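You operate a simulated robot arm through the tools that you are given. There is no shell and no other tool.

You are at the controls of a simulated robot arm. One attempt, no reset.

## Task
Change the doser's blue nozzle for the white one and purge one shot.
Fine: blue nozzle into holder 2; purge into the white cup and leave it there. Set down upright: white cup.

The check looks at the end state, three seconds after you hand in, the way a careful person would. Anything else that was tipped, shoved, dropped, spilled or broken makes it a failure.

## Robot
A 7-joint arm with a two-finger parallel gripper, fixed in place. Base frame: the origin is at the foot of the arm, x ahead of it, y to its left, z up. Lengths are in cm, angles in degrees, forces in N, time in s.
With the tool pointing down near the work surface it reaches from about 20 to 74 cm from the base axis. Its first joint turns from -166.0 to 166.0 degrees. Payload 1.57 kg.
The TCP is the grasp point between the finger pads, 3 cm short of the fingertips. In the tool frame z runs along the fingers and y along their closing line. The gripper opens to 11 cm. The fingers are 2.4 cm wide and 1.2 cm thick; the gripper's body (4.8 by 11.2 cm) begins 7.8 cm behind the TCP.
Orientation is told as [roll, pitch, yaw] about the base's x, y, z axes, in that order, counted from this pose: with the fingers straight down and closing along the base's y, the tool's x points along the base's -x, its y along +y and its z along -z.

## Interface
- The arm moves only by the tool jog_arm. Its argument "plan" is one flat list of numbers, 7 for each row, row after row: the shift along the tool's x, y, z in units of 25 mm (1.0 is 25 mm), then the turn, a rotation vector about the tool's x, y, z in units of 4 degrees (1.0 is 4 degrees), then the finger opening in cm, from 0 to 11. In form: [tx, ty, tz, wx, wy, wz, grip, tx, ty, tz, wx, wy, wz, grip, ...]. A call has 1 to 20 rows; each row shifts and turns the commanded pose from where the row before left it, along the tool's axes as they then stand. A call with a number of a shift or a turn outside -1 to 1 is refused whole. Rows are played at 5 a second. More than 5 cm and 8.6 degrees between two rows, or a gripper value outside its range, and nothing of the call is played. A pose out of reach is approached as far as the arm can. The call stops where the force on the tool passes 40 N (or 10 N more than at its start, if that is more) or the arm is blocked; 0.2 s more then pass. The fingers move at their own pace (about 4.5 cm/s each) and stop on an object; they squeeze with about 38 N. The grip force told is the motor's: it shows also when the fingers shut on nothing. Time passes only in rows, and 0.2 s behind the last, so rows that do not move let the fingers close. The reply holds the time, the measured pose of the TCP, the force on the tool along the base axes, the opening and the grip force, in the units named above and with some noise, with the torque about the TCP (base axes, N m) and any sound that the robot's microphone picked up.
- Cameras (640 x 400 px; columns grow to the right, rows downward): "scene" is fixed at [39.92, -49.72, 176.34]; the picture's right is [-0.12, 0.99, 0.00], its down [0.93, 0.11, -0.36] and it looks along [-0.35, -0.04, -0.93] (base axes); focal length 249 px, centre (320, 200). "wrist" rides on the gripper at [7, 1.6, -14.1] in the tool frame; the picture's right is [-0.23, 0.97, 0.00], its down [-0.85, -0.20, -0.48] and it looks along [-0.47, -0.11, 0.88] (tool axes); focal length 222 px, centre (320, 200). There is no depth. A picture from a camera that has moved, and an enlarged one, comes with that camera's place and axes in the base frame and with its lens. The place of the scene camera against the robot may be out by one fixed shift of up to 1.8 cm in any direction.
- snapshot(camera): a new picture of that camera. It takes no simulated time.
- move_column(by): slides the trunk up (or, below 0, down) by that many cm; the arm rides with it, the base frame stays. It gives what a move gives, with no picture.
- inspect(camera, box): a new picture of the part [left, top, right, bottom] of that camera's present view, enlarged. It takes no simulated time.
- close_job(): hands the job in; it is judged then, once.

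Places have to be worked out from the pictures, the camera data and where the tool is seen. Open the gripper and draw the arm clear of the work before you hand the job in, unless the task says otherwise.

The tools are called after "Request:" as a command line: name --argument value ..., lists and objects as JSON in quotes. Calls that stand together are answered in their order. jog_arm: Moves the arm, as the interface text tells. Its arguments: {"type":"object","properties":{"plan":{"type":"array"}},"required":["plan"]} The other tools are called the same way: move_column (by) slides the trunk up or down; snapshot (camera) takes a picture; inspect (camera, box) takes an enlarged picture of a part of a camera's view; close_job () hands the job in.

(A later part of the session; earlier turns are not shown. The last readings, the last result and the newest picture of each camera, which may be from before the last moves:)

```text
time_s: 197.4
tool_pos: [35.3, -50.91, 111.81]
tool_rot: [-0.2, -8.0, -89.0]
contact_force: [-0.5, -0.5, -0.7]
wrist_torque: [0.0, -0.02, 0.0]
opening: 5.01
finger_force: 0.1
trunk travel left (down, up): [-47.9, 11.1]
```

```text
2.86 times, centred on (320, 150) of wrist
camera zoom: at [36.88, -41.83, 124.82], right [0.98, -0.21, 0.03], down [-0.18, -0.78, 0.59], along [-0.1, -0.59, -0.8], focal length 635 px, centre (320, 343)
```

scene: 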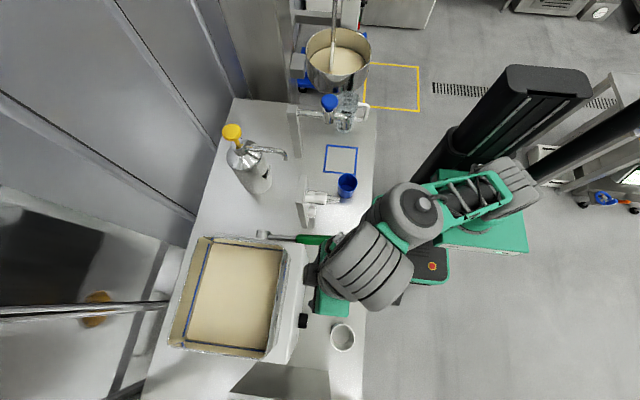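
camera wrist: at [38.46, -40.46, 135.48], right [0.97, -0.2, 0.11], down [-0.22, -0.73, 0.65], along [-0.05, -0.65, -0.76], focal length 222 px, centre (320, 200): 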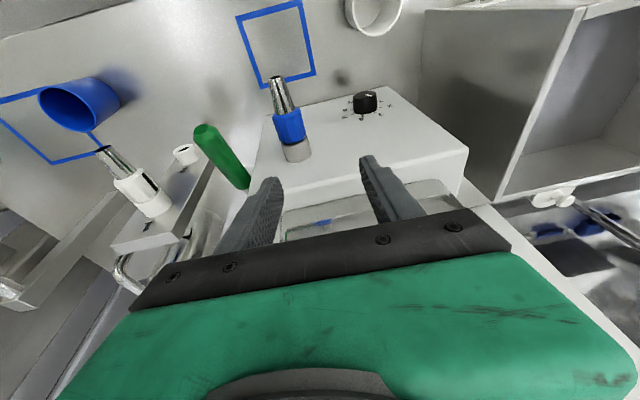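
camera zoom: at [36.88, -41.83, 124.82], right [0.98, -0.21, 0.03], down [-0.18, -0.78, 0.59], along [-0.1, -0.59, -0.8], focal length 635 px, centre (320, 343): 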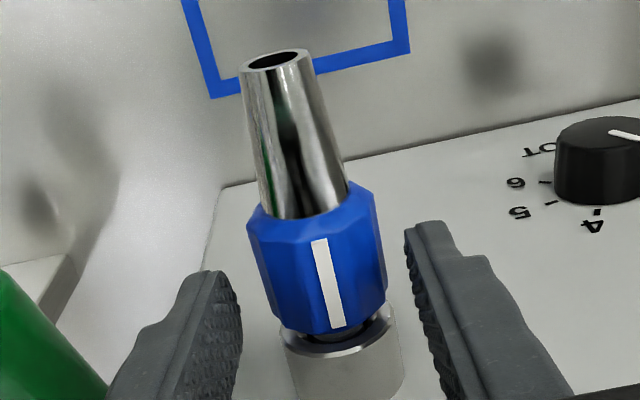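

Excellent: the stripe is now on top, so the collar has turned about 270° in total, and the gap has grown to roughly 5 mm. Rolling works. Now I grip with both fingers and test with a gentle pull before going further, so it can't drop.

Request:
jog_arm --plan '[0.15, 0.06, -0.02, 0, 0, 0, 5, 0, 0, 0, 0, 0, 0, 5]'

Request:
move_column --by -2.5

Request:
jog_arm --plan '[0, 0, 0, 0, 0, 0, 4, 0, 0, 0, 0, 0, 0, 3.2, 0, 0, 0, 0, 0, 0, 2.5, 0, 0, 0, 0, 0, 0, 2.5, 0.04, 0, -0.006, 0, 0, 0, 2.5, 0.04, 0, -0.006, 0, 0, 0, 2.5, 0.04, 0, -0.006, 0, 0, 0, 2.5, 0, 0, 0, 0, 0, 0, 2.5]'

```text
time_s: 198.0
tool_pos: [35.55, -50.45, 111.69]
tool_rot: [-0.2, -8.0, -89.0]
contact_force: [-0.1, 0.6, 0.2]
wrist_torque: [0.03, -0.01, 0.02]
opening: 4.99
finger_force: 0.1
trunk travel left (down, up): [-47.9, 11.1]
```

```text
time_s: 198.8
tool_pos: [35.51, -50.62, 109.21]
tool_rot: [-0.2, -8.0, -89.0]
contact_force: [0.0, -0.5, -0.9]
wrist_torque: [-0.01, 0.0, 0.01]
opening: 5.01
finger_force: 0.0
trunk travel left (down, up): [-45.4, 13.6]
```

```text
time_s: 200.6
tool_pos: [35.58, -50.41, 109.14]
tool_rot: [-0.1, -8.2, -89.2]
contact_force: [8.9, -20.2, 6.7]
wrist_torque: [-0.16, 0.0, -1.0]
opening: 3.26
finger_force: 38.0
trunk travel left (down, up): [-45.4, 13.6]
```

Still threaded (20 N on a 3 mm pull). From here on I only turn while gripping, so it can't fall when the thread ends. I ease the pull and make a gripped stroke from the present upright posture.

Request:
jog_arm --plan '[-0.1, 0, 0.015, 0, 0, 0, 2.5, 0.003, 0, 0, 0.5, 0, -0.07, 2.5, 0.003, 0, 0, 0.5, 0, -0.07, 2.5, 0.003, 0, 0, 0.5, 0, -0.07, 2.5, 0.003, 0, 0, 0.5, 0, -0.07, 2.5, 0.003, 0, 0, 0.5, 0, -0.07, 2.5, 0, 0, 0, 0, 0, 0, 2.5]'

```text
time_s: 202.2
tool_pos: [35.62, -50.32, 109.21]
tool_rot: [-10.3, -8.0, -87.6]
contact_force: [9.8, -8.2, 12.7]
wrist_torque: [-0.07, -0.01, -0.86]
opening: 3.24
finger_force: 38.0
trunk travel left (down, up): [-45.4, 13.6]
```

No flags; 10° gained. I continue a bit further.

Request:
jog_arm --plan '[0.003, -0.02, 0, 0.5, 0, -0.07, 2.5, 0.003, -0.02, 0, 0.5, 0, -0.07, 2.5, 0.003, 0, 0, 0.5, 0, -0.07, 2.5, 0.003, 0, 0, 0.5, 0, -0.07, 2.5, 0, 0, 0, 0, 0, 0, 2.5]'

```text
time_s: 203.3
tool_pos: [35.49, -50.35, 109.06]
tool_rot: [-18.6, -7.8, -86.4]
contact_force: [19.5, -8.2, 13.6]
wrist_torque: [-0.19, -0.02, -0.8]
opening: 3.24
finger_force: 37.9
trunk travel left (down, up): [-45.4, 13.6]
```

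θ = 18.6° reached in this stroke, so the total is about 290°. Quick pull test.

Request:
jog_arm --plan '[0.04, 0.04, -0.006, 0, 0, 0, 2.5, 0.04, 0.04, -0.006, 0, 0, 0, 2.5, 0, 0, 0, 0, 0, 0, 2.5]'

```text
time_s: 204.2
tool_pos: [35.41, -50.31, 109.11]
tool_rot: [-18.6, -7.7, -86.7]
contact_force: [12.0, -14.7, 18.7]
wrist_torque: [-0.42, -0.01, -0.71]
opening: 3.22
finger_force: 38.1
trunk travel left (down, up): [-45.4, 13.6]
```

Still threaded. I open and swing back about 25° for the next stroke.

Request:
jog_arm --plan '[-0.08, 0, 0.012, 0, 0, 0, 2.5, 0, 0, 0, 0, 0, 0, 4, 0, 0, 0, 0, 0, 0, 5, 0, 0, 0, 0, 0, 0, 5, 0, 0, 0, -0.7, 0, 0.097, 5, 0, 0, 0, -0.7, 0, 0.097, 5, 0, 0, 0, -0.7, 0, 0.097, 5, 0, 0, 0, -0.7, 0, 0.097, 5, 0, 0, 0, -0.7, 0, 0.097, 5, 0, 0, 0, -0.7, 0, 0.097, 5, 0, 0, 0, -0.7, 0, 0.097, 5, 0, 0, 0, -0.7, 0, 0.097, 5, 0, 0, 0, 0, 0, 0, 5]'

Request:
inspect --camera "wrist" --box '[240, 80, 400, 220]'

```text
time_s: 206.9
tool_pos: [35.52, -50.26, 109.16]
tool_rot: [4.2, -8.0, -89.6]
contact_force: [0.2, -0.4, 1.1]
wrist_torque: [0.01, 0.0, 0.0]
opening: 5.01
finger_force: 0.0
trunk travel left (down, up): [-45.4, 13.6]
```

```text
2.86 times, centred on (320, 150) of wrist
camera zoom: at [36.03, -41.32, 122.4], right [0.97, -0.21, 0.1], down [-0.23, -0.78, 0.58], along [-0.04, -0.58, -0.81], focal length 635 px, centre (320, 343)
```

zoom: 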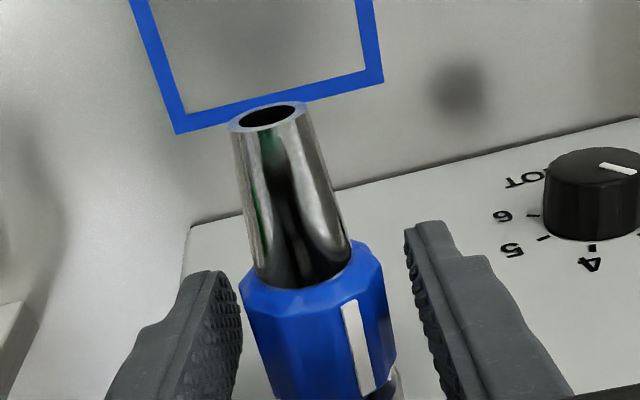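

No flags here, and the stripe has moved past the top toward +x as expected. Next gripped stroke with a pull test at the end.

Request:
jog_arm --plan '[0.0, 0, 0, 0, 0, 0, 4, 0, 0, 0, 0, 0, 0, 3.2, 0, 0, 0, 0, 0, 0, 2.5, 0, 0, 0, 0, 0, 0, 2.5, 0.003, 0, 0, 0.6, 0, -0.083, 2.5, 0.003, 0, 0, 0.6, 0, -0.083, 2.5, 0.003, 0, 0, 0.6, 0, -0.083, 2.5, 0.003, 0, 0, 0.6, 0, -0.083, 2.5, 0.003, -0.01, 0, 0.6, 0, -0.083, 2.5, 0.003, -0.01, 0, 0.6, 0, -0.083, 2.5, 0.003, -0.01, 0, 0.6, 0, -0.083, 2.5, 0.003, -0.01, 0, 0.6, 0, -0.083, 2.5, 0, 0, 0, 0, 0, 0, 2.5, 0.04, 0, -0.006, 0, 0, 0, 2.5, 0.04, 0, -0.006, 0, 0, 0, 2.5, 0, 0, 0, 0, 0, 0, 2.5]'

```text
time_s: 210.3
tool_pos: [35.54, -50.29, 109.23]
tool_rot: [-15.3, -7.8, -86.9]
contact_force: [11.4, -15.9, 9.9]
wrist_torque: [-0.33, 0.01, -0.88]
opening: 3.26
finger_force: 38.4
trunk travel left (down, up): [-45.4, 13.6]
```

Still threaded at about 310°. Release, swing back, next stroke.

Request:
jog_arm --plan '[-0.06, 0, 0.01, 0, 0, 0, 2.5, 0, 0, 0, 0, 0, 0, 4, 0, 0, 0, 0, 0, 0, 5, 0, 0, 0, 0, 0, 0, 5, 0, 0, 0, -0.7, 0, 0.097, 5, 0, 0, 0, -0.7, 0, 0.097, 5, 0, 0, 0, -0.7, 0, 0.097, 5, 0, 0, 0, -0.7, 0, 0.097, 5, 0, 0, 0, -0.7, 0, 0.097, 5, 0, 0, 0, -0.7, 0, 0.097, 5, 0, 0, 0, -0.7, 0, 0.097, 5, 0, 0, 0, -0.5, 0, 0.07, 5, 0, 0, 0, 0, 0, 0, 5]'

Request:
jog_arm --plan '[0.0, 0, 0, 0, 0, 0, 4, 0, 0, 0, 0, 0, 0, 3.2, 0, 0, 0, 0, 0, 0, 2.5, 0, 0, 0, 0, 0, 0, 2.5, 0.003, 0, 0, 0.6, 0, -0.083, 2.5, 0.003, 0, 0, 0.6, 0, -0.083, 2.5, 0.003, 0, 0, 0.6, 0, -0.083, 2.5, 0.003, 0, 0, 0.6, 0, -0.083, 2.5, 0.003, -0.01, 0, 0.6, 0, -0.083, 2.5, 0.003, -0.01, 0, 0.6, 0, -0.083, 2.5, 0.003, -0.01, 0, 0.6, 0, -0.083, 2.5, 0.003, -0.01, 0, 0.6, 0, -0.083, 2.5, 0, 0, 0, 0, 0, 0, 2.5, 0.04, 0, -0.006, 0, 0, 0, 2.5, 0.04, 0, -0.006, 0, 0, 0, 2.5, 0, 0, 0, 0, 0, 0, 2.5]'

```text
time_s: 213.2
tool_pos: [35.37, -50.26, 109.11]
tool_rot: [6.8, -8.0, -90.0]
contact_force: [-0.7, 0.3, 0.2]
wrist_torque: [0.02, 0.0, -0.01]
opening: 5.01
finger_force: 0.1
trunk travel left (down, up): [-45.4, 13.6]
```

```text
time_s: 216.6
tool_pos: [35.5, -50.13, 109.08]
tool_rot: [-12.7, -7.9, -87.4]
contact_force: [14.4, -11.9, 6.7]
wrist_torque: [-0.09, 0.02, -0.95]
opening: 3.26
finger_force: 38.3
trunk travel left (down, up): [-45.4, 13.6]
```

About 330° now, still held. I squeeze a few more degrees out of this stroke, then cycle again.

Request:
jog_arm --plan '[-0.04, 0, 0.006, 0.5, 0, -0.07, 2.5, 0.003, -0.02, 0, 0.5, 0, -0.07, 2.5, 0.003, -0.02, 0, 0.5, 0, -0.07, 2.5, 0, 0, 0, 0, 0, 0, 2.5, 0, 0, 0, 0, 0, 0, 4, 0, 0, 0, 0, 0, 0, 5, 0, 0, 0, 0, 0, 0, 5, 0, 0, 0, -0.75, 0, 0.104, 5, 0, 0, 0, -0.75, 0, 0.104, 5, 0, 0, 0, -0.75, 0, 0.104, 5, 0, 0, 0, -0.75, 0, 0.104, 5, 0, 0, 0, -0.75, 0, 0.104, 5, 0, 0, 0, -0.75, 0, 0.104, 5, 0, 0, 0, -0.75, 0, 0.104, 5, 0, 0, 0, -0.75, 0, 0.104, 5, 0, 0, 0, 0, 0, 0, 5]'

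Request:
inspect --camera "wrist" --box '[240, 80, 400, 220]'

```text
time_s: 219.9
tool_pos: [35.31, -50.07, 109.0]
tool_rot: [5.6, -8.0, -89.8]
contact_force: [0.0, -0.2, -0.3]
wrist_torque: [0.0, 0.02, -0.01]
opening: 4.99
finger_force: 0.1
trunk travel left (down, up): [-45.4, 13.6]
```

```text
2.86 times, centred on (320, 150) of wrist
camera zoom: at [35.54, -40.98, 122.37], right [0.97, -0.21, 0.13], down [-0.24, -0.78, 0.57], along [-0.02, -0.58, -0.81], focal length 635 px, centre (320, 343)
```

zoom: 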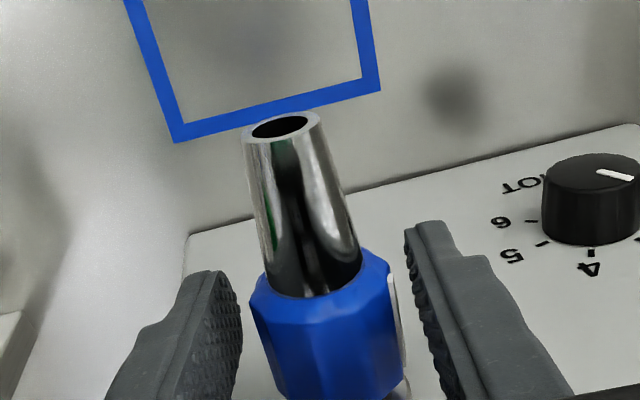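

The stripe is almost back at the +x side (about 345°). Next stroke with a pull test, slightly re-centered.

Request:
jog_arm --plan '[-0.03, 0.05, -0.08, 0, 0, 0, 4, 0, 0, 0, 0, 0, 0, 3.2, 0, 0, 0, 0, 0, 0, 2.5, 0, 0, 0, 0, 0, 0, 2.5, 0.003, 0, 0, 0.6, 0, -0.083, 2.5, 0.003, 0, 0, 0.6, 0, -0.083, 2.5, 0.003, 0, 0, 0.6, 0, -0.083, 2.5, 0.003, 0, 0, 0.6, 0, -0.083, 2.5, 0.003, -0.01, 0, 0.6, 0, -0.083, 2.5, 0.003, -0.01, 0, 0.6, 0, -0.083, 2.5, 0.003, -0.01, 0, 0.6, 0, -0.083, 2.5, 0.003, -0.01, 0, 0.6, 0, -0.083, 2.5, 0.003, -0.01, 0, 0.6, 0, -0.083, 2.5, 0, 0, 0, 0, 0, 0, 2.5, 0.04, 0, -0.006, 0, 0, 0, 2.5, 0.04, 0, -0.006, 0, 0, 0, 2.5, 0, 0, 0, 0, 0, 0, 2.5]'

```text
time_s: 223.6
tool_pos: [35.56, -50.06, 109.34]
tool_rot: [-16.5, -7.7, -86.7]
contact_force: [26.1, -15.1, 6.5]
wrist_torque: [-0.34, -0.04, -0.57]
opening: 3.23
finger_force: 37.8
trunk travel left (down, up): [-45.4, 13.6]
```

Past one full turn and still held, so the thread is longer. I now do a complete cycle per call: release, swing back, re-grip, turn 23°, then a small pull that ends gripped.

Request:
jog_arm --plan '[-0.08, 0, 0.012, 0, 0, 0, 4, 0, 0, 0, 0, 0, 0, 5, 0, 0, 0, -0.95, 0, 0.132, 5, 0, 0, 0, -0.95, 0, 0.132, 5, 0, 0, 0, -0.95, 0, 0.132, 5, 0, 0, 0, -0.95, 0, 0.132, 5, 0, 0, 0, -0.95, 0, 0.132, 5, 0, 0, 0, -0.95, 0, 0.132, 5, 0, 0, 0, 0, 0, 0, 3.2, 0, 0, 0, 0, 0, 0, 2.5, 0, 0, 0, 0, 0, 0, 2.5, 0.005, 0, 0, 0.95, 0, -0.132, 2.5, 0.005, 0, 0, 0.95, 0, -0.132, 2.5, 0.005, 0, 0, 0.95, 0, -0.132, 2.5, 0.005, 0, 0, 0.95, 0, -0.132, 2.5, 0.005, 0, 0, 0.95, 0, -0.132, 2.5, 0.005, 0, 0, 0.95, 0, -0.132, 2.5, 0.04, 0, -0.006, 0, 0, 0, 2.5, 0.04, 0, -0.006, 0, 0, 0, 2.5, 0, 0, 0, 0, 0, 0, 2.5]'

```text
time_s: 227.7
tool_pos: [35.61, -49.97, 109.31]
tool_rot: [-16.1, -8.0, -86.9]
contact_force: [16.9, -14.7, 2.9]
wrist_torque: [0.18, -0.02, -0.77]
opening: 3.2
finger_force: 38.3
trunk travel left (down, up): [-45.4, 13.6]
stopped in row 20: the force on the tool passed its limit at 41 N (the readings are from after the stop); the commanded pose is now the measured one
```

Still held; the side force tells me the hand sits about 3 mm above the true axis. I correct that while open and run another cycle.

Request:
jog_arm --plan '[-0.06, 0, 0.01, 0, 0, 0, 4, 0, 0, 0, 0, 0, 0, 5, 0, -0.02, 0.1, -0.95, 0, 0.132, 5, 0, 0, 0, -0.95, 0, 0.132, 5, 0, 0, 0, -0.95, 0, 0.132, 5, 0, 0, 0, -0.95, 0, 0.132, 5, 0, 0, 0, -0.95, 0, 0.132, 5, 0, 0, 0, -0.95, 0, 0.132, 5, 0, 0, 0, 0, 0, 0, 3.2, 0, 0, 0, 0, 0, 0, 2.5, 0, 0, 0, 0, 0, 0, 2.5, 0.005, 0, 0, 0.95, 0, -0.132, 2.5, 0.005, 0, 0, 0.95, 0, -0.132, 2.5, 0.005, 0, 0, 0.95, 0, -0.132, 2.5, 0.005, 0, 0, 0.95, 0, -0.132, 2.5, 0.005, 0, 0, 0.95, 0, -0.132, 2.5, 0.005, 0, 0, 0.95, 0, -0.132, 2.5, 0.03, 0, -0.004, 0, 0, 0, 2.5, 0.03, 0, -0.004, 0, 0, 0, 2.5, 0, 0, 0, 0, 0, 0, 2.5]'

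Request:
inspect --camera "wrist" --box '[240, 80, 400, 220]'

```text
time_s: 231.9
tool_pos: [35.34, -49.67, 109.09]
tool_rot: [-16.3, -8.0, -87.0]
contact_force: [10.5, -5.6, -5.1]
wrist_torque: [-0.04, 0.01, -0.18]
opening: 3.52
finger_force: 5.8
trunk travel left (down, up): [-45.4, 13.6]
```

```text
2.86 times, centred on (320, 150) of wrist
camera zoom: at [40.47, -40.61, 121.27], right [0.95, -0.21, -0.24], down [-0.02, -0.78, 0.63], along [-0.32, -0.59, -0.74], focal length 635 px, centre (320, 343)
```

zoom: 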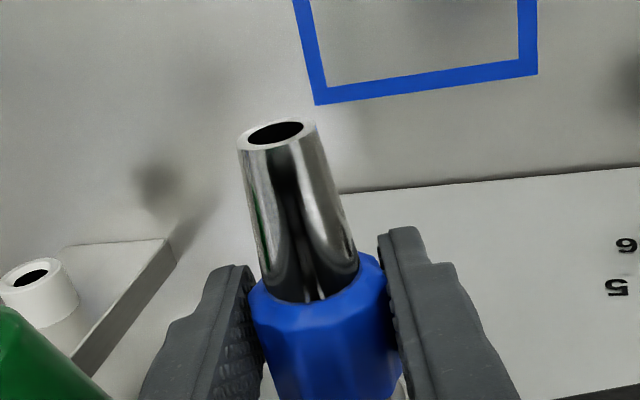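

The grip reading changed (opening 3.52, 6 N) and it moved out to y=-49.67. I hold still to see what the fingers settle to.

Request:
jog_arm --plan '[0, 0, 0, 0, 0, 0, 2.5, 0, 0, 0, 0, 0, 0, 2.5]'

Request:
inspect --camera "wrist" --box '[270, 120, 390, 220]'

```text
time_s: 232.5
tool_pos: [35.45, -49.68, 109.15]
tool_rot: [-16.1, -7.9, -86.9]
contact_force: [10.7, -4.5, -3.7]
wrist_torque: [0.02, -0.04, -0.23]
opening: 3.53
finger_force: 5.9
trunk travel left (down, up): [-45.4, 13.6]
```

```text
4.00 times, centred on (330, 170) of wrist
camera zoom: at [40.48, -40.58, 121.31], right [0.95, -0.21, -0.24], down [-0.02, -0.78, 0.63], along [-0.32, -0.59, -0.74], focal length 888 px, centre (280, 320)
```

zoom: 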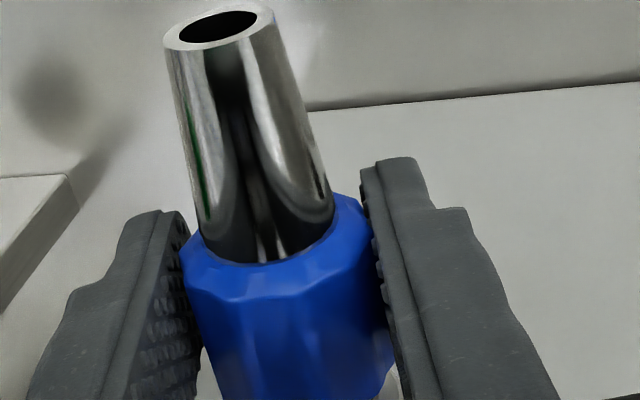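

Only one pad is pressing; the fingers seem to have stopped early. I try commanding a tighter closing without opening.

Request:
jog_arm --plan '[0, 0.04, 0, 0, 0, 0, 1.5, 0, 0.02, 0, 0, 0, 0, 1.5, 0, 0, 0, 0, 0, 0, 1.5]'

```text
time_s: 233.3
tool_pos: [35.52, -49.77, 109.03]
tool_rot: [-16.2, -7.8, -86.9]
contact_force: [15.2, -7.6, 0.9]
wrist_torque: [-0.01, 0.02, -0.45]
opening: 3.24
finger_force: 38.2
trunk travel left (down, up): [-45.4, 13.6]
```

Now a firm 38 N grip. Pull test here to know the thread state.

Request:
jog_arm --plan '[0.04, 0.02, -0.006, 0, 0, 0, 2, 0.04, 0.02, -0.006, 0, 0, 0, 2, 0, 0, 0, 0, 0, 0, 2]'

```text
time_s: 234.1
tool_pos: [35.54, -49.61, 109.13]
tool_rot: [-16.2, -8.0, -86.9]
contact_force: [11.2, -21.7, 6.4]
wrist_torque: [-0.34, 0.03, -0.56]
opening: 3.22
finger_force: 38.1
trunk travel left (down, up): [-45.4, 13.6]
```

Still threaded (about 390°). Another full cycle, with extra closing rows.

Request:
jog_arm --plan '[-0.08, 0, 0.012, 0, 0, 0, 4, -0.1, 0, 0.014, 0, 0, 0, 5, 0, 0, 0, -0.95, 0, 0.132, 5, 0, 0, 0, -0.95, 0, 0.132, 5, 0, 0, 0, -0.95, 0, 0.132, 5, 0, 0, 0, -0.95, 0, 0.132, 5, 0, 0, 0, -0.95, 0, 0.132, 5, 0, 0, 0, -0.95, 0, 0.132, 5, 0, 0, 0, 0, 0, 0, 3.2, 0, 0, 0, 0, 0, 0, 2, 0, 0, 0, 0, 0, 0, 1.5, 0, 0, 0, 0, 0, 0, 1.5, 0.005, 0, 0, 0.95, 0, -0.132, 1.5, 0.005, 0, 0, 0.95, 0, -0.132, 1.5, 0.005, 0, 0, 0.95, 0, -0.132, 1.5, 0.005, 0, 0, 0.95, 0, -0.132, 1.5, 0.005, 0, 0, 0.95, 0, -0.132, 1.5, 0.005, 0, 0, 0.95, 0, -0.132, 1.5, 0.04, 0, -0.006, 0, 0, 0, 1.5, 0, 0, 0, 0, 0, 0, 1.5]'

Request:
inspect --camera "wrist" --box '[240, 80, 400, 220]'

```text
time_s: 238.3
tool_pos: [35.57, -49.77, 109.18]
tool_rot: [-16.1, -8.0, -87.0]
contact_force: [9.7, -3.3, 5.7]
wrist_torque: [-0.09, -0.02, -0.62]
opening: 3.23
finger_force: 38.3
trunk travel left (down, up): [-45.4, 13.6]
```

```text
2.86 times, centred on (320, 150) of wrist
camera zoom: at [40.58, -40.61, 121.29], right [0.95, -0.21, -0.24], down [-0.02, -0.78, 0.63], along [-0.32, -0.59, -0.74], focal length 635 px, centre (320, 343)
```

zoom: 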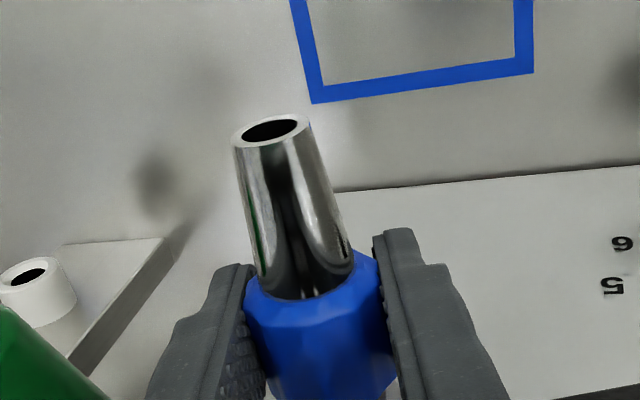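

Total about 412°, the pull force is low so far; I pull a little more to see if it comes.

Request:
jog_arm --plan '[0.04, 0, -0.006, 0, 0, 0, 1.5, 0.04, 0, -0.006, 0, 0, 0, 1.5, 0, 0, 0, 0, 0, 0, 1.5]'

```text
time_s: 239.1
tool_pos: [35.36, -49.36, 108.94]
tool_rot: [-16.5, -7.7, -86.9]
contact_force: [2.5, 1.0, 0.7]
wrist_torque: [-0.02, 0.08, 0.06]
opening: 3.27
finger_force: 38.0
trunk travel left (down, up): [-45.4, 13.6]
```

The load vanished and it came 4 mm outward: the thread is disengaged and the nozzle is in the grip. I draw it straight out along +y.

Request:
jog_arm --plan '[0.15, 0, -0.021, 0, 0, 0, 1.5, 0.2, 0, -0.028, 0, 0, 0, 1.5, 0.3, 0, -0.042, 0, 0, 0, 1.5, 0.3, 0, -0.042, 0, 0, 0, 1.5, 0.3, 0, -0.042, 0, 0, 0, 1.5, 0, 0, 0, 0, 0, 0, 1.5]'

Request:
snapshot --camera "wrist"

Request:
inspect --camera "scene" --box '[270, 220, 400, 320]'

```text
time_s: 240.5
tool_pos: [35.37, -46.46, 109.21]
tool_rot: [-16.1, -7.9, -87.0]
contact_force: [0.1, 0.0, 0.5]
wrist_torque: [0.01, -0.02, 0.01]
opening: 3.22
finger_force: 38.4
trunk travel left (down, up): [-45.4, 13.6]
```

```text
taken
camera wrist: at [40.47, -37.3, 121.38], right [0.95, -0.21, -0.24], down [-0.02, -0.78, 0.63], along [-0.32, -0.59, -0.74], focal length 222 px, centre (320, 200)
```

wrist: 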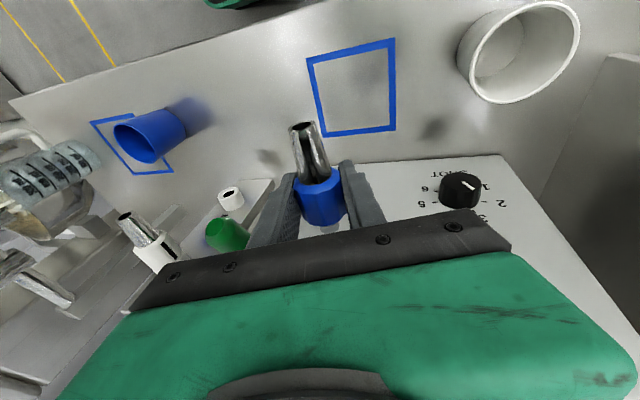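

```text
4.00 times, centred on (335, 270) of scene
camera zoom: at [39.92, -49.72, 176.34], right [-0.12, 0.99, 0.0], down [0.93, 0.11, -0.36], along [-0.35, -0.04, -0.93], focal length 997 px, centre (260, -80)
```

zoom: 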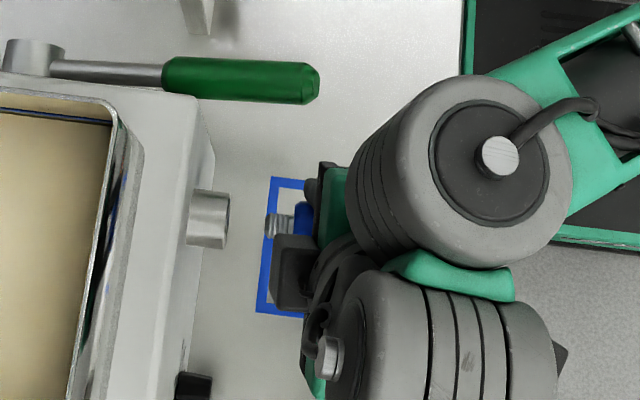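

The blue nozzle is out cleanly, with its threaded spigot visible and the doser's stub undisturbed. I carry it back and up, away from the lever, bring the hand upright and move across toward the rack, keeping the nozzle axis along y.

Request:
jog_arm --plan '[0.475, -0.13, -0.555, 0, 0, 0, 1.5, 0.475, -0.13, -0.555, 0, 0, 0, 1.5, 0.475, -0.13, -0.555, 0, 0, 0, 1.5, 0.475, -0.13, -0.555, 0, 0, 0, 1.5, 0, 0, 0, -0.791, -0.01, 0.117, 1.5, 0, 0, 0, -0.791, -0.01, 0.117, 1.5, 0, 0, 0, -0.791, -0.01, 0.117, 1.5, 0, 0, 0, -0.791, -0.01, 0.117, 1.5, 0, 0, 0, -0.791, -0.01, 0.117, 1.5, 0, 0, 0, 0, 0, 0, 1.5]'

```text
time_s: 242.7
tool_pos: [35.42, -40.93, 114.14]
tool_rot: [0.1, -8.6, -89.2]
contact_force: [0.6, -0.7, -0.9]
wrist_torque: [0.01, -0.01, 0.03]
opening: 3.21
finger_force: 38.2
trunk travel left (down, up): [-45.4, 13.6]
```

Upright with the nozzle axis along y within 0.2°. Now across to the rack's x at this safe distance.

Request:
jog_arm --plan '[0, -0.8, 0, 0, 0, 0, 1.5, 0, -0.8, 0, 0, 0, 0, 1.5, 0, -0.8, 0, 0, 0, 0, 1.5, 0, -0.8, 0, 0, 0, 0, 1.5, 0, -0.8, 0, 0, 0, 0, 1.5, 0, -0.8, 0, 0, 0, 0, 1.5, 0, -0.8, 0, 0, 0, 0, 1.5, 0, -0.8, 0, 0, 0, 0, 1.5, 0, -0.8, 0, 0, 0, 0, 1.5, 0, -0.8, 0, 0, 0, 0, 1.5, 0, 0, 0, 0, 0, 0, 1.5]'

Request:
snapshot --camera "wrist"

Request:
snapshot --camera "scene"

```text
time_s: 245.1
tool_pos: [15.4, -41.1, 114.07]
tool_rot: [0.0, -8.5, -89.2]
contact_force: [0.1, -0.5, -0.7]
wrist_torque: [0.02, 0.0, -0.01]
opening: 3.2
finger_force: 37.7
trunk travel left (down, up): [-45.4, 13.6]
```

```text
taken
camera wrist: at [16.94, -32.07, 127.17], right [0.98, -0.21, 0.03], down [-0.19, -0.78, 0.6], along [-0.1, -0.59, -0.8], focal length 222 px, centre (320, 200)
```

wrist: 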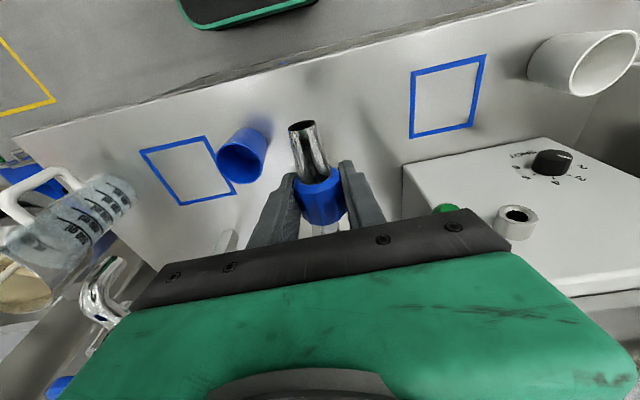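

```text
taken
```

scene: 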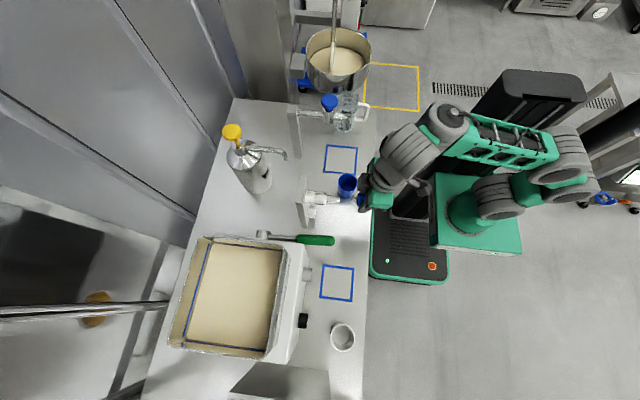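

At the rack's x. I zoom in on the nozzle in the grip to measure its spigot relative to the fingers.

Request:
inspect --camera "scene" --box '[295, 175, 385, 225]'

Request:
inspect --camera "wrist" --box '[270, 100, 390, 230]'

```text
7.11 times, centred on (340, 200) of scene
camera zoom: at [39.92, -49.72, 176.34], right [-0.12, 0.99, 0.0], down [0.93, 0.11, -0.36], along [-0.35, -0.04, -0.93], focal length 1772 px, centre (178, 200)
```

zoom: 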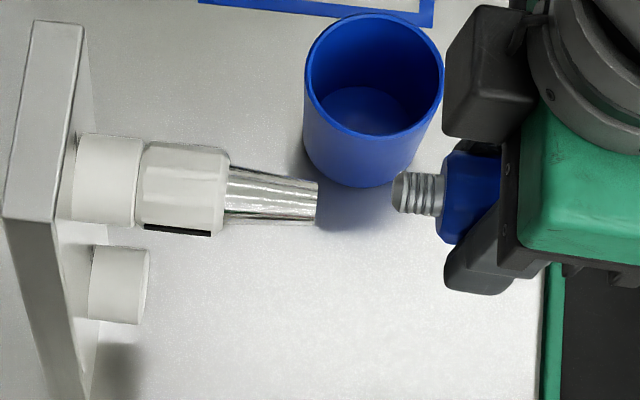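

```text
3.08 times, centred on (330, 165) of wrist
camera zoom: at [16.94, -32.07, 127.17], right [0.98, -0.21, 0.03], down [-0.19, -0.78, 0.6], along [-0.1, -0.59, -0.8], focal length 684 px, centre (289, 308)
```

zoom: 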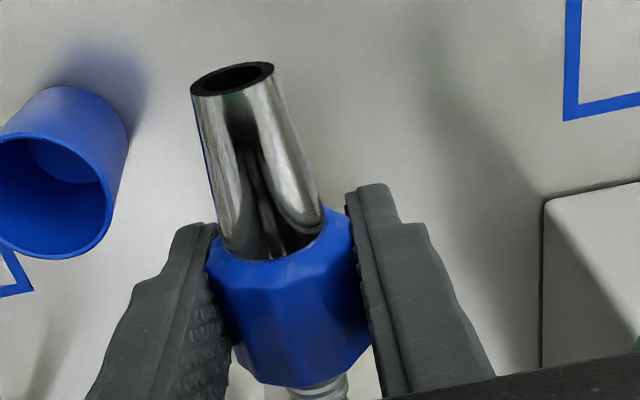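

The spigot is about 1.7 cm long and its tip is 3.6 cm behind the grip point. Now I lean the hand toward -x about the nozzle axis in open space, so it can pass beside and below the white nozzle.

Request:
jog_arm --plan '[0, 0, 0, -0.791, -0.01, 0.117, 1.5, 0, 0, 0, -0.791, -0.01, 0.117, 1.5, 0, 0, 0, -0.791, -0.01, 0.117, 1.5, 0, 0, 0, -0.791, -0.01, 0.117, 1.5, 0, 0, 0, -0.791, -0.01, 0.117, 1.5, 0, 0, 0, -0.791, -0.01, 0.117, 1.5, 0, 0, 0, -0.791, -0.01, 0.117, 1.5]'

```text
time_s: 246.7
tool_pos: [15.4, -41.24, 114.04]
tool_rot: [22.7, -8.1, -92.5]
contact_force: [0.6, 0.9, -1.2]
wrist_torque: [0.01, 0.03, -0.01]
opening: 3.18
finger_force: 37.9
trunk travel left (down, up): [-45.4, 13.6]
```

Free so far (-23°). I continue the lean to about -46°.

Request:
jog_arm --plan '[0, 0, 0, -0.791, -0.01, 0.117, 1.5, 0, 0, 0, -0.791, -0.01, 0.117, 1.5, 0, 0, 0, -0.791, -0.01, 0.117, 1.5, 0, 0, 0, -0.791, -0.01, 0.117, 1.5, 0, 0, 0, -0.791, -0.01, 0.117, 1.5, 0, 0, 0, -0.791, -0.01, 0.117, 1.5, 0, 0, 0, -0.791, -0.01, 0.117, 1.5]'

Request:
inspect --camera "scene" --box '[270, 130, 430, 250]'

```text
time_s: 248.3
tool_pos: [15.41, -40.9, 113.09]
tool_rot: [45.1, -6.6, -95.4]
contact_force: [0.4, 0.3, -0.7]
wrist_torque: [-0.02, -0.02, -0.01]
opening: 3.19
finger_force: 38.4
out of reach, approached as far as the arm can: row 7
trunk travel left (down, up): [-45.4, 13.6]
```

```text
3.33 times, centred on (350, 190) of scene
camera zoom: at [39.92, -49.72, 176.34], right [-0.12, 0.99, 0.0], down [0.93, 0.11, -0.36], along [-0.35, -0.04, -0.93], focal length 831 px, centre (220, 233)
```

zoom: 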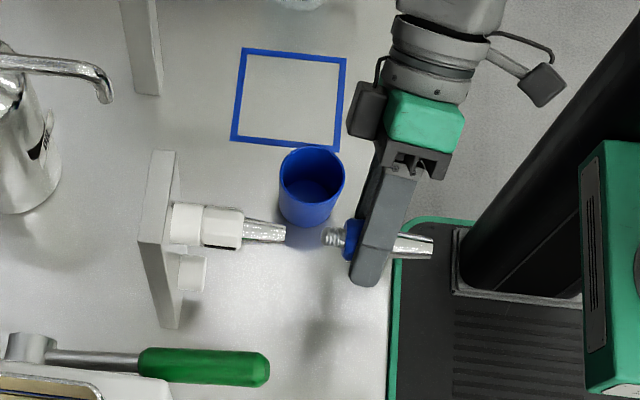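

The nozzle axis is still along y within 0.2°. I lower everything with the trunk to holder 2's height while still 10 cm in front of the rack (hand corner stays about 3 cm above the blue cup).

Request:
move_column --by -10

Request:
snapshot --camera "wrist"

Request:
inspect --camera "scene" --box '[270, 150, 400, 240]'

```text
time_s: 249.6
tool_pos: [15.52, -40.92, 103.02]
tool_rot: [45.0, -6.4, -95.4]
contact_force: [0.0, -0.3, -0.5]
wrist_torque: [-0.01, 0.0, -0.02]
opening: 3.2
finger_force: 37.6
trunk travel left (down, up): [-35.4, 23.6]
```

```text
taken
camera wrist: at [7.49, -31.86, 113.49], right [0.67, -0.21, 0.71], down [-0.56, -0.78, 0.29], along [0.49, -0.59, -0.64], focal length 222 px, centre (320, 200)
```

wrist: 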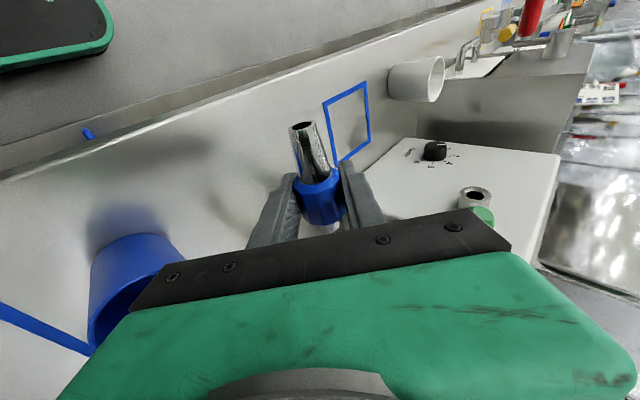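

```text
4.44 times, centred on (335, 195) of scene
camera zoom: at [39.92, -49.72, 176.34], right [-0.12, 0.99, 0.0], down [0.93, 0.11, -0.36], along [-0.35, -0.04, -0.93], focal length 1108 px, centre (253, 222)
```

zoom: 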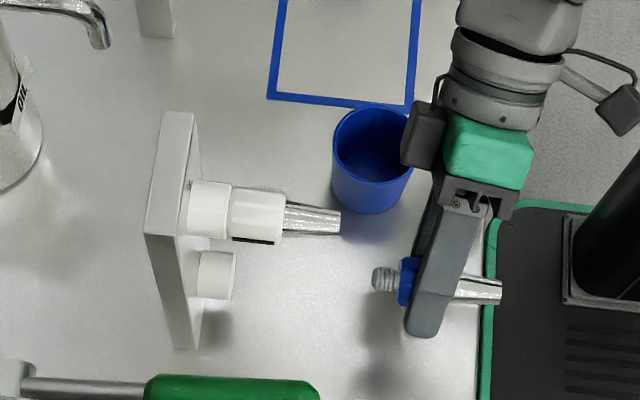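

The spigot is well ahead of the fingers and everything is clear. I lower the last 5 cm to holder height, still in front, and zoom in to compare spigot and socket alignment in one picture.

Request:
move_column --by -5.1

Request:
inspect --camera "scene" --box '[300, 185, 372, 230]'

Request:
inspect --camera "wrist" --box '[250, 100, 400, 230]'

```text
time_s: 250.5
tool_pos: [15.5, -41.03, 97.95]
tool_rot: [45.0, -6.5, -95.4]
contact_force: [-0.3, -0.3, -1.0]
wrist_torque: [-0.02, 0.01, -0.02]
opening: 3.24
finger_force: 37.7
trunk travel left (down, up): [-30.3, 28.7]
```

```text
8.89 times, centred on (336, 208) of scene
camera zoom: at [39.92, -49.72, 176.34], right [-0.12, 0.99, 0.0], down [0.93, 0.11, -0.36], along [-0.35, -0.04, -0.93], focal length 2216 px, centre (178, 133)
```

zoom: 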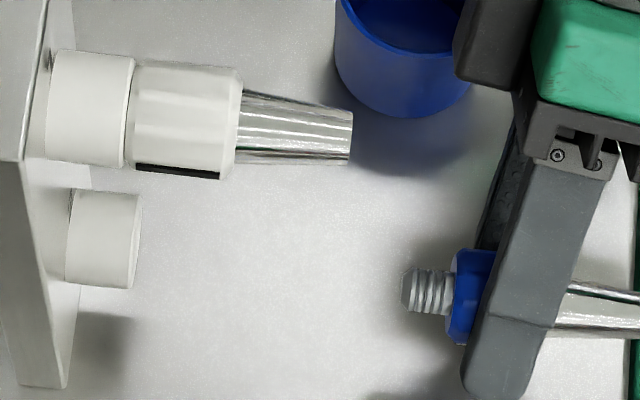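

```text
3.08 times, centred on (325, 165) of wrist
camera zoom: at [7.49, -31.86, 108.39], right [0.67, -0.21, 0.71], down [-0.56, -0.78, 0.29], along [0.49, -0.59, -0.64], focal length 684 px, centre (305, 308)
```

zoom: 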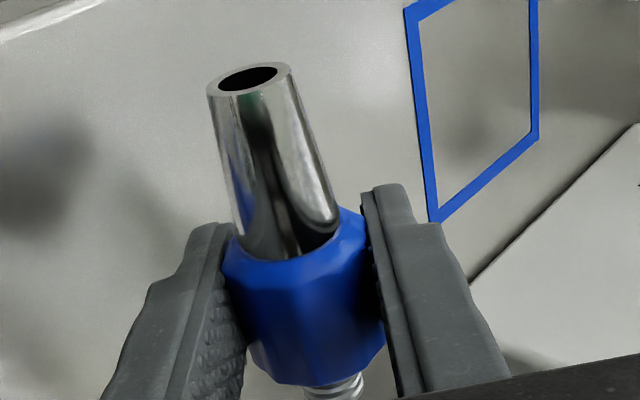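

The comparison shows the spigot axis must shift about 0.6 cm toward -x. The socket mouth is roughly 2 cm wide with a chamfer versus a 1.5 cm spigot, so there is some capture range. I move in to just before the mouth.

Request:
jog_arm --plan '[-0.598, -0.035, 0.055, 0, 0, 0, 1.5, -0.598, -0.035, 0.055, 0, 0, 0, 1.5, -0.598, -0.035, 0.055, 0, 0, 0, 1.5, -0.598, -0.035, 0.055, 0, 0, 0, 1.5, -0.598, -0.035, 0.055, 0, 0, 0, 1.5, -0.598, -0.035, 0.055, 0, 0, 0, 1.5, 0, 0, 0, 0, 0, 0, 1.5]'

Request:
inspect --camera "scene" --box '[290, 180, 362, 225]'

Request:
snapshot --camera "wrist"

```text
time_s: 252.1
tool_pos: [15.3, -48.78, 96.73]
tool_rot: [45.1, -6.5, -95.4]
contact_force: [0.1, -0.5, -1.1]
wrist_torque: [-0.02, -0.03, -0.03]
opening: 3.26
finger_force: 38.3
out of reach, approached as far as the arm can: row 3, 4, 5, 6
trunk travel left (down, up): [-30.3, 28.7]
```

```text
8.89 times, centred on (326, 202) of scene
camera zoom: at [39.92, -49.72, 176.34], right [-0.12, 0.99, 0.0], down [0.93, 0.11, -0.36], along [-0.35, -0.04, -0.93], focal length 2216 px, centre (267, 178)
```

zoom: 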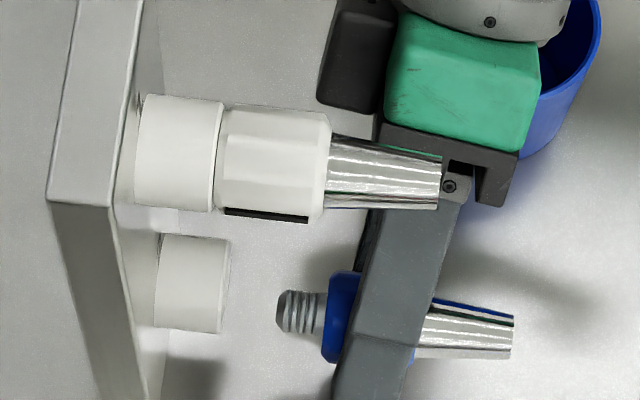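

```text
taken
camera wrist: at [7.21, -39.68, 107.25], right [0.67, -0.21, 0.71], down [-0.56, -0.78, 0.29], along [0.49, -0.59, -0.64], focal length 222 px, centre (320, 200)
```

wrist: 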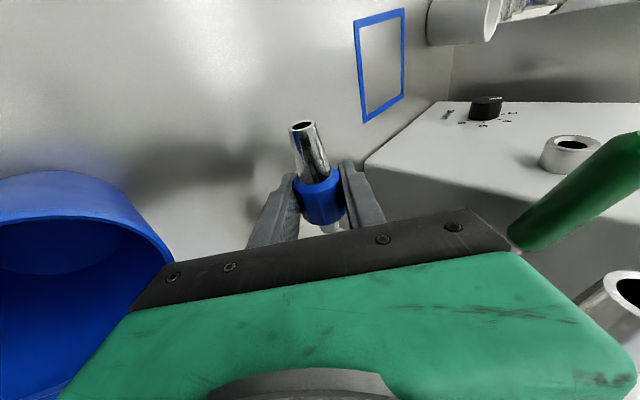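

The arm hit a reach limit here and sagged about 1.2 cm. Nothing is touching. I back out to the open area and change the trunk height so that this lean works farther out.

Request:
jog_arm --plan '[0.6, 0.035, -0.055, 0, 0, 0, 1.5, 0.6, 0.035, -0.055, 0, 0, 0, 1.5, 0.6, 0.035, -0.055, 0, 0, 0, 1.5, 0.6, 0.035, -0.055, 0, 0, 0, 1.5, 0.6, 0.035, -0.055, 0, 0, 0, 1.5]'

Request:
move_column --by 12

Request:
jog_arm --plan '[0.057, -0.352, 0.351, 0, 0, 0, 1.5, 0.057, -0.352, 0.351, 0, 0, 0, 1.5, 0.057, -0.352, 0.351, 0, 0, 0, 1.5, 0.057, -0.352, 0.351, 0, 0, 0, 1.5]'

```text
time_s: 253.3
tool_pos: [15.71, -41.14, 96.85]
tool_rot: [44.9, -6.5, -95.4]
contact_force: [0.0, 0.4, -0.3]
wrist_torque: [0.03, -0.02, 0.03]
opening: 3.23
finger_force: 37.3
trunk travel left (down, up): [-30.3, 28.7]
```

```text
time_s: 254.8
tool_pos: [15.8, -41.33, 108.95]
tool_rot: [45.0, -6.5, -95.4]
contact_force: [-0.1, -0.3, -0.7]
wrist_torque: [0.03, 0.01, 0.01]
opening: 3.23
finger_force: 38.4
trunk travel left (down, up): [-42.3, 16.7]
```

```text
time_s: 255.8
tool_pos: [15.76, -41.27, 103.97]
tool_rot: [45.2, -6.4, -95.4]
contact_force: [0.0, -0.2, -0.7]
wrist_torque: [-0.02, 0.01, 0.03]
opening: 3.22
finger_force: 37.7
trunk travel left (down, up): [-42.3, 16.7]
```

Going lower relative to the trunk is free (no flags). I continue down to holder height this way.

Request:
jog_arm --plan '[0.057, -0.352, 0.351, 0, 0, 0, 1.5, 0.057, -0.352, 0.351, 0, 0, 0, 1.5, 0.057, -0.352, 0.351, 0, 0, 0, 1.5, 0.057, -0.352, 0.351, 0, 0, 0, 1.5, 0.046, -0.27, 0.27, 0, 0, 0, 1.5]'

```text
time_s: 257.0
tool_pos: [15.72, -41.21, 97.94]
tool_rot: [45.1, -6.6, -95.3]
contact_force: [0.1, 0.1, -0.5]
wrist_torque: [-0.01, 0.0, 0.01]
opening: 3.2
finger_force: 38.3
trunk travel left (down, up): [-42.3, 16.7]
```

Now approach again toward the socket, in two stages.

Request:
jog_arm --plan '[-0.56, -0.051, 0.03, 0, 0, 0, 1.5, -0.56, -0.051, 0.03, 0, 0, 0, 1.5, -0.56, -0.051, 0.03, 0, 0, 0, 1.5, -0.56, -0.051, 0.03, 0, 0, 0, 1.5, -0.56, -0.051, 0.03, 0, 0, 0, 1.5, 0, 0, 0, 0, 0, 0, 1.5]'

Request:
inspect --camera "scene" --box '[290, 180, 362, 225]'

```text
time_s: 258.4
tool_pos: [14.76, -48.23, 98.03]
tool_rot: [45.2, -6.5, -95.3]
contact_force: [-1.3, 0.0, 0.0]
wrist_torque: [-0.01, -0.02, 0.0]
opening: 3.22
finger_force: 37.8
trunk travel left (down, up): [-42.3, 16.7]
```

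```text
8.89 times, centred on (326, 202) of scene
camera zoom: at [39.92, -49.72, 176.34], right [-0.12, 0.99, 0.0], down [0.93, 0.11, -0.36], along [-0.35, -0.04, -0.93], focal length 2216 px, centre (267, 178)
```

zoom: 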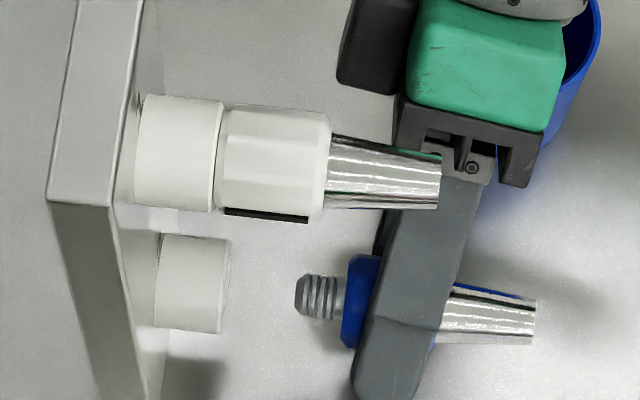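

The spigot is now lined up with the socket within about 1.5 mm. I advance to the mouth, then insert slowly in 3 mm steps watching the force.

Request:
jog_arm --plan '[-0.344, -0.015, 0.042, 0, 0, 0, 1.5, -0.344, -0.015, 0.042, 0, 0, 0, 1.5, -0.344, -0.015, 0.042, 0, 0, 0, 1.5, -0.119, -0.002, 0.018, 0, 0, 0, 1.5, -0.119, -0.002, 0.018, 0, 0, 0, 1.5, 0, 0, 0, 0, 0, 0, 1.5]'

Request:
inspect --camera "scene" --box '[290, 180, 362, 225]'

```text
time_s: 259.8
tool_pos: [14.71, -51.35, 97.96]
tool_rot: [45.1, -6.3, -95.3]
contact_force: [-0.4, 16.6, -11.5]
wrist_torque: [0.32, 0.02, 0.03]
opening: 3.23
finger_force: 38.0
trunk travel left (down, up): [-42.3, 16.7]
```

```text
8.89 times, centred on (326, 202) of scene
camera zoom: at [39.92, -49.72, 176.34], right [-0.12, 0.99, 0.0], down [0.93, 0.11, -0.36], along [-0.35, -0.04, -0.93], focal length 2216 px, centre (267, 178)
```

zoom: 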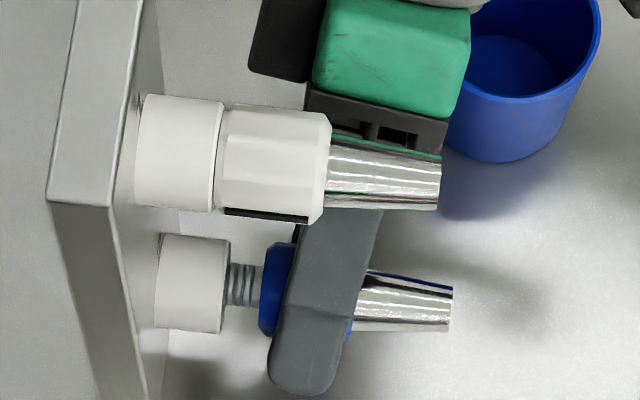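

Contact at the chamfer: the socket pushes back 17 N in y and 11 N downward, so the spigot is slightly high. I back off 1 mm, lower 2 mm, and go in again gently.

Request:
jog_arm --plan '[0.08, 0.001, -0.012, 0, 0, 0, 1.5, 0.009, -0.056, 0.056, 0, 0, 0, 1.5, 0, 0, 0, 0, 0, 0, 1.5]'

Request:
jog_arm --plan '[-0.08, -0.001, 0.012, 0, 0, 0, 1.5, -0.08, -0.001, 0.012, 0, 0, 0, 1.5, 0, 0, 0, 0, 0, 0, 1.5]'

```text
time_s: 260.6
tool_pos: [14.77, -51.28, 97.99]
tool_rot: [45.0, -6.6, -95.4]
contact_force: [2.0, 9.2, -6.2]
wrist_torque: [0.19, 0.05, 0.12]
opening: 3.22
finger_force: 38.2
trunk travel left (down, up): [-42.3, 16.7]
```

```text
time_s: 261.4
tool_pos: [14.73, -51.46, 97.9]
tool_rot: [45.1, -6.3, -95.2]
contact_force: [-1.5, 25.4, -14.5]
wrist_torque: [0.34, 0.08, 0.0]
opening: 3.22
finger_force: 37.8
trunk travel left (down, up): [-42.3, 16.7]
```

Still riding on the upper chamfer. I back off 4 mm, lower another 3 mm, and try again.

Request:
jog_arm --plan '[0.16, 0.002, -0.024, 0, 0, 0, 1.5, 0.014, -0.085, 0.084, 0, 0, 0, 1.5, 0, 0, 0, 0, 0, 0, 1.5]'

Request:
jog_arm --plan '[-0.08, -0.001, 0.012, 0, 0, 0, 1.5, -0.08, -0.001, 0.012, 0, 0, 0, 1.5, 0, 0, 0, 0, 0, 0, 1.5]'

```text
time_s: 262.2
tool_pos: [14.77, -51.32, 97.74]
tool_rot: [45.1, -6.7, -95.6]
contact_force: [0.7, 0.2, -1.3]
wrist_torque: [-0.03, -0.03, 0.02]
opening: 3.22
finger_force: 37.9
trunk travel left (down, up): [-42.3, 16.7]
```

```text
time_s: 263.0
tool_pos: [14.91, -51.65, 97.56]
tool_rot: [45.0, -6.5, -95.3]
contact_force: [-0.2, -0.6, -0.3]
wrist_torque: [0.02, 0.01, -0.04]
opening: 3.23
finger_force: 38.1
trunk travel left (down, up): [-42.3, 16.7]
```

No resistance now: the spigot is entering the bore. I continue inward in 3 mm steps.

Request:
jog_arm --plan '[-0.119, -0.002, 0.018, 0, 0, 0, 1.5, -0.119, -0.002, 0.018, 0, 0, 0, 1.5, 0, 0, 0, 0, 0, 0, 1.5]'

Request:
inspect --camera "scene" --box '[290, 180, 362, 225]'

```text
time_s: 263.8
tool_pos: [14.88, -51.74, 97.73]
tool_rot: [45.0, -6.8, -95.4]
contact_force: [0.7, -0.1, -0.6]
wrist_torque: [-0.01, -0.02, 0.0]
opening: 3.21
finger_force: 37.9
trunk travel left (down, up): [-42.3, 16.7]
```

```text
8.89 times, centred on (326, 202) of scene
camera zoom: at [39.92, -49.72, 176.34], right [-0.12, 0.99, 0.0], down [0.93, 0.11, -0.36], along [-0.35, -0.04, -0.93], focal length 2216 px, centre (267, 178)
```

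zoom: 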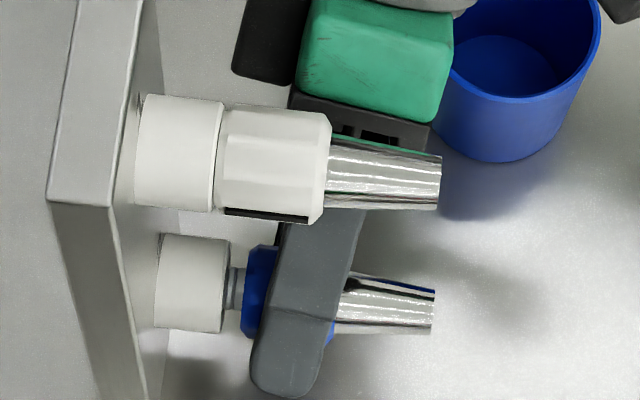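

The gap to the holder is now about 5 mm with no force. I re-read the position and continue.

Request:
jog_arm --plan '[0, 0, 0, 0, 0, 0, 1.5]'

Request:
jog_arm --plan '[-0.1, -0.002, 0.015, 0, 0, 0, 1.5, 0, 0, 0, 0, 0, 0, 1.5]'

```text
time_s: 264.2
tool_pos: [14.89, -51.77, 97.77]
tool_rot: [45.0, -6.8, -95.5]
contact_force: [0.4, 0.6, -1.6]
wrist_torque: [0.01, 0.04, 0.0]
opening: 3.17
finger_force: 38.0
trunk travel left (down, up): [-42.3, 16.7]
```

```text
time_s: 264.8
tool_pos: [14.98, -51.92, 97.79]
tool_rot: [45.0, -6.8, -95.4]
contact_force: [-0.7, 0.9, -5.7]
wrist_torque: [0.17, 0.01, 0.03]
opening: 3.23
finger_force: 38.1
trunk travel left (down, up): [-42.3, 16.7]
```

It follows a bit sluggishly but with little force. Two more small steps inward, with a slight lowering to relieve the vertical contact.

Request:
jog_arm --plan '[-0.1, -0.03, 0.045, 0, 0, 0, 1.5, -0.1, -0.002, 0.015, 0, 0, 0, 1.5, 0, 0, 0, 0, 0, 0, 1.5]'

Request:
inspect --camera "scene" --box '[290, 180, 362, 225]'

```text
time_s: 265.6
tool_pos: [14.9, -51.74, 97.79]
tool_rot: [45.1, -6.8, -95.6]
contact_force: [-2.8, -7.0, -21.3]
wrist_torque: [0.72, 0.04, -0.08]
opening: 3.23
finger_force: 38.0
trunk travel left (down, up): [-42.3, 16.7]
```

```text
8.89 times, centred on (326, 202) of scene
camera zoom: at [39.92, -49.72, 176.34], right [-0.12, 0.99, 0.0], down [0.93, 0.11, -0.36], along [-0.35, -0.04, -0.93], focal length 2216 px, centre (267, 178)
```

zoom: 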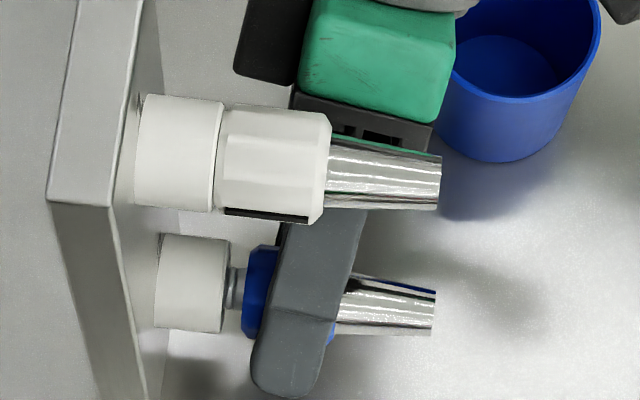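

The arm is again at a limit here: this trunk height is slightly too high now, and the best is in between. I withdraw to the open area, shift the balance by 5 cm (hand up, trunk down), and come back.

Request:
jog_arm --plan '[0.1, -0.01, 0.0, 0, 0, 0, 1.5, 0.2, -0.01, -0.02, 0, 0, 0, 1.5, 0.4, 0.006, -0.06, 0, 0, 0, 1.5, 0.5, 0.008, -0.075, 0, 0, 0, 1.5, 0.6, 0.009, -0.09, 0, 0, 0, 1.5, 0.6, 0.009, -0.09, 0, 0, 0, 1.5, 0.6, 0.009, -0.09, 0, 0, 0, 1.5, 0.6, 0.009, -0.09, 0, 0, 0, 1.5, 0.4, 0.009, -0.06, 0, 0, 0, 1.5]'

```text
time_s: 267.6
tool_pos: [14.83, -42.99, 97.24]
tool_rot: [45.1, -6.5, -95.4]
contact_force: [-0.3, 1.9, 0.1]
wrist_torque: [0.0, 0.01, 0.01]
opening: 3.2
finger_force: 38.2
trunk travel left (down, up): [-42.3, 16.7]
```

Clear. Hand up 5 cm with the arm, then trunk down 5 cm.

Request:
jog_arm --plan '[-0.057, 0.352, -0.351, 0, 0, 0, 1.5, -0.057, 0.352, -0.351, 0, 0, 0, 1.5, -0.057, 0.352, -0.351, 0, 0, 0, 1.5, -0.057, 0.352, -0.351, 0, 0, 0, 1.5]'

Request:
move_column --by -4.6

```text
time_s: 268.6
tool_pos: [14.83, -42.85, 102.43]
tool_rot: [45.0, -6.5, -95.4]
contact_force: [0.2, -0.2, -0.7]
wrist_torque: [0.0, 0.02, -0.03]
opening: 3.19
finger_force: 38.7
trunk travel left (down, up): [-42.3, 16.7]
```

```text
time_s: 269.5
tool_pos: [14.77, -42.96, 97.78]
tool_rot: [45.1, -6.5, -95.4]
contact_force: [-0.4, -1.0, -0.2]
wrist_torque: [-0.01, -0.01, -0.01]
opening: 3.2
finger_force: 37.9
trunk travel left (down, up): [-37.7, 21.3]
```

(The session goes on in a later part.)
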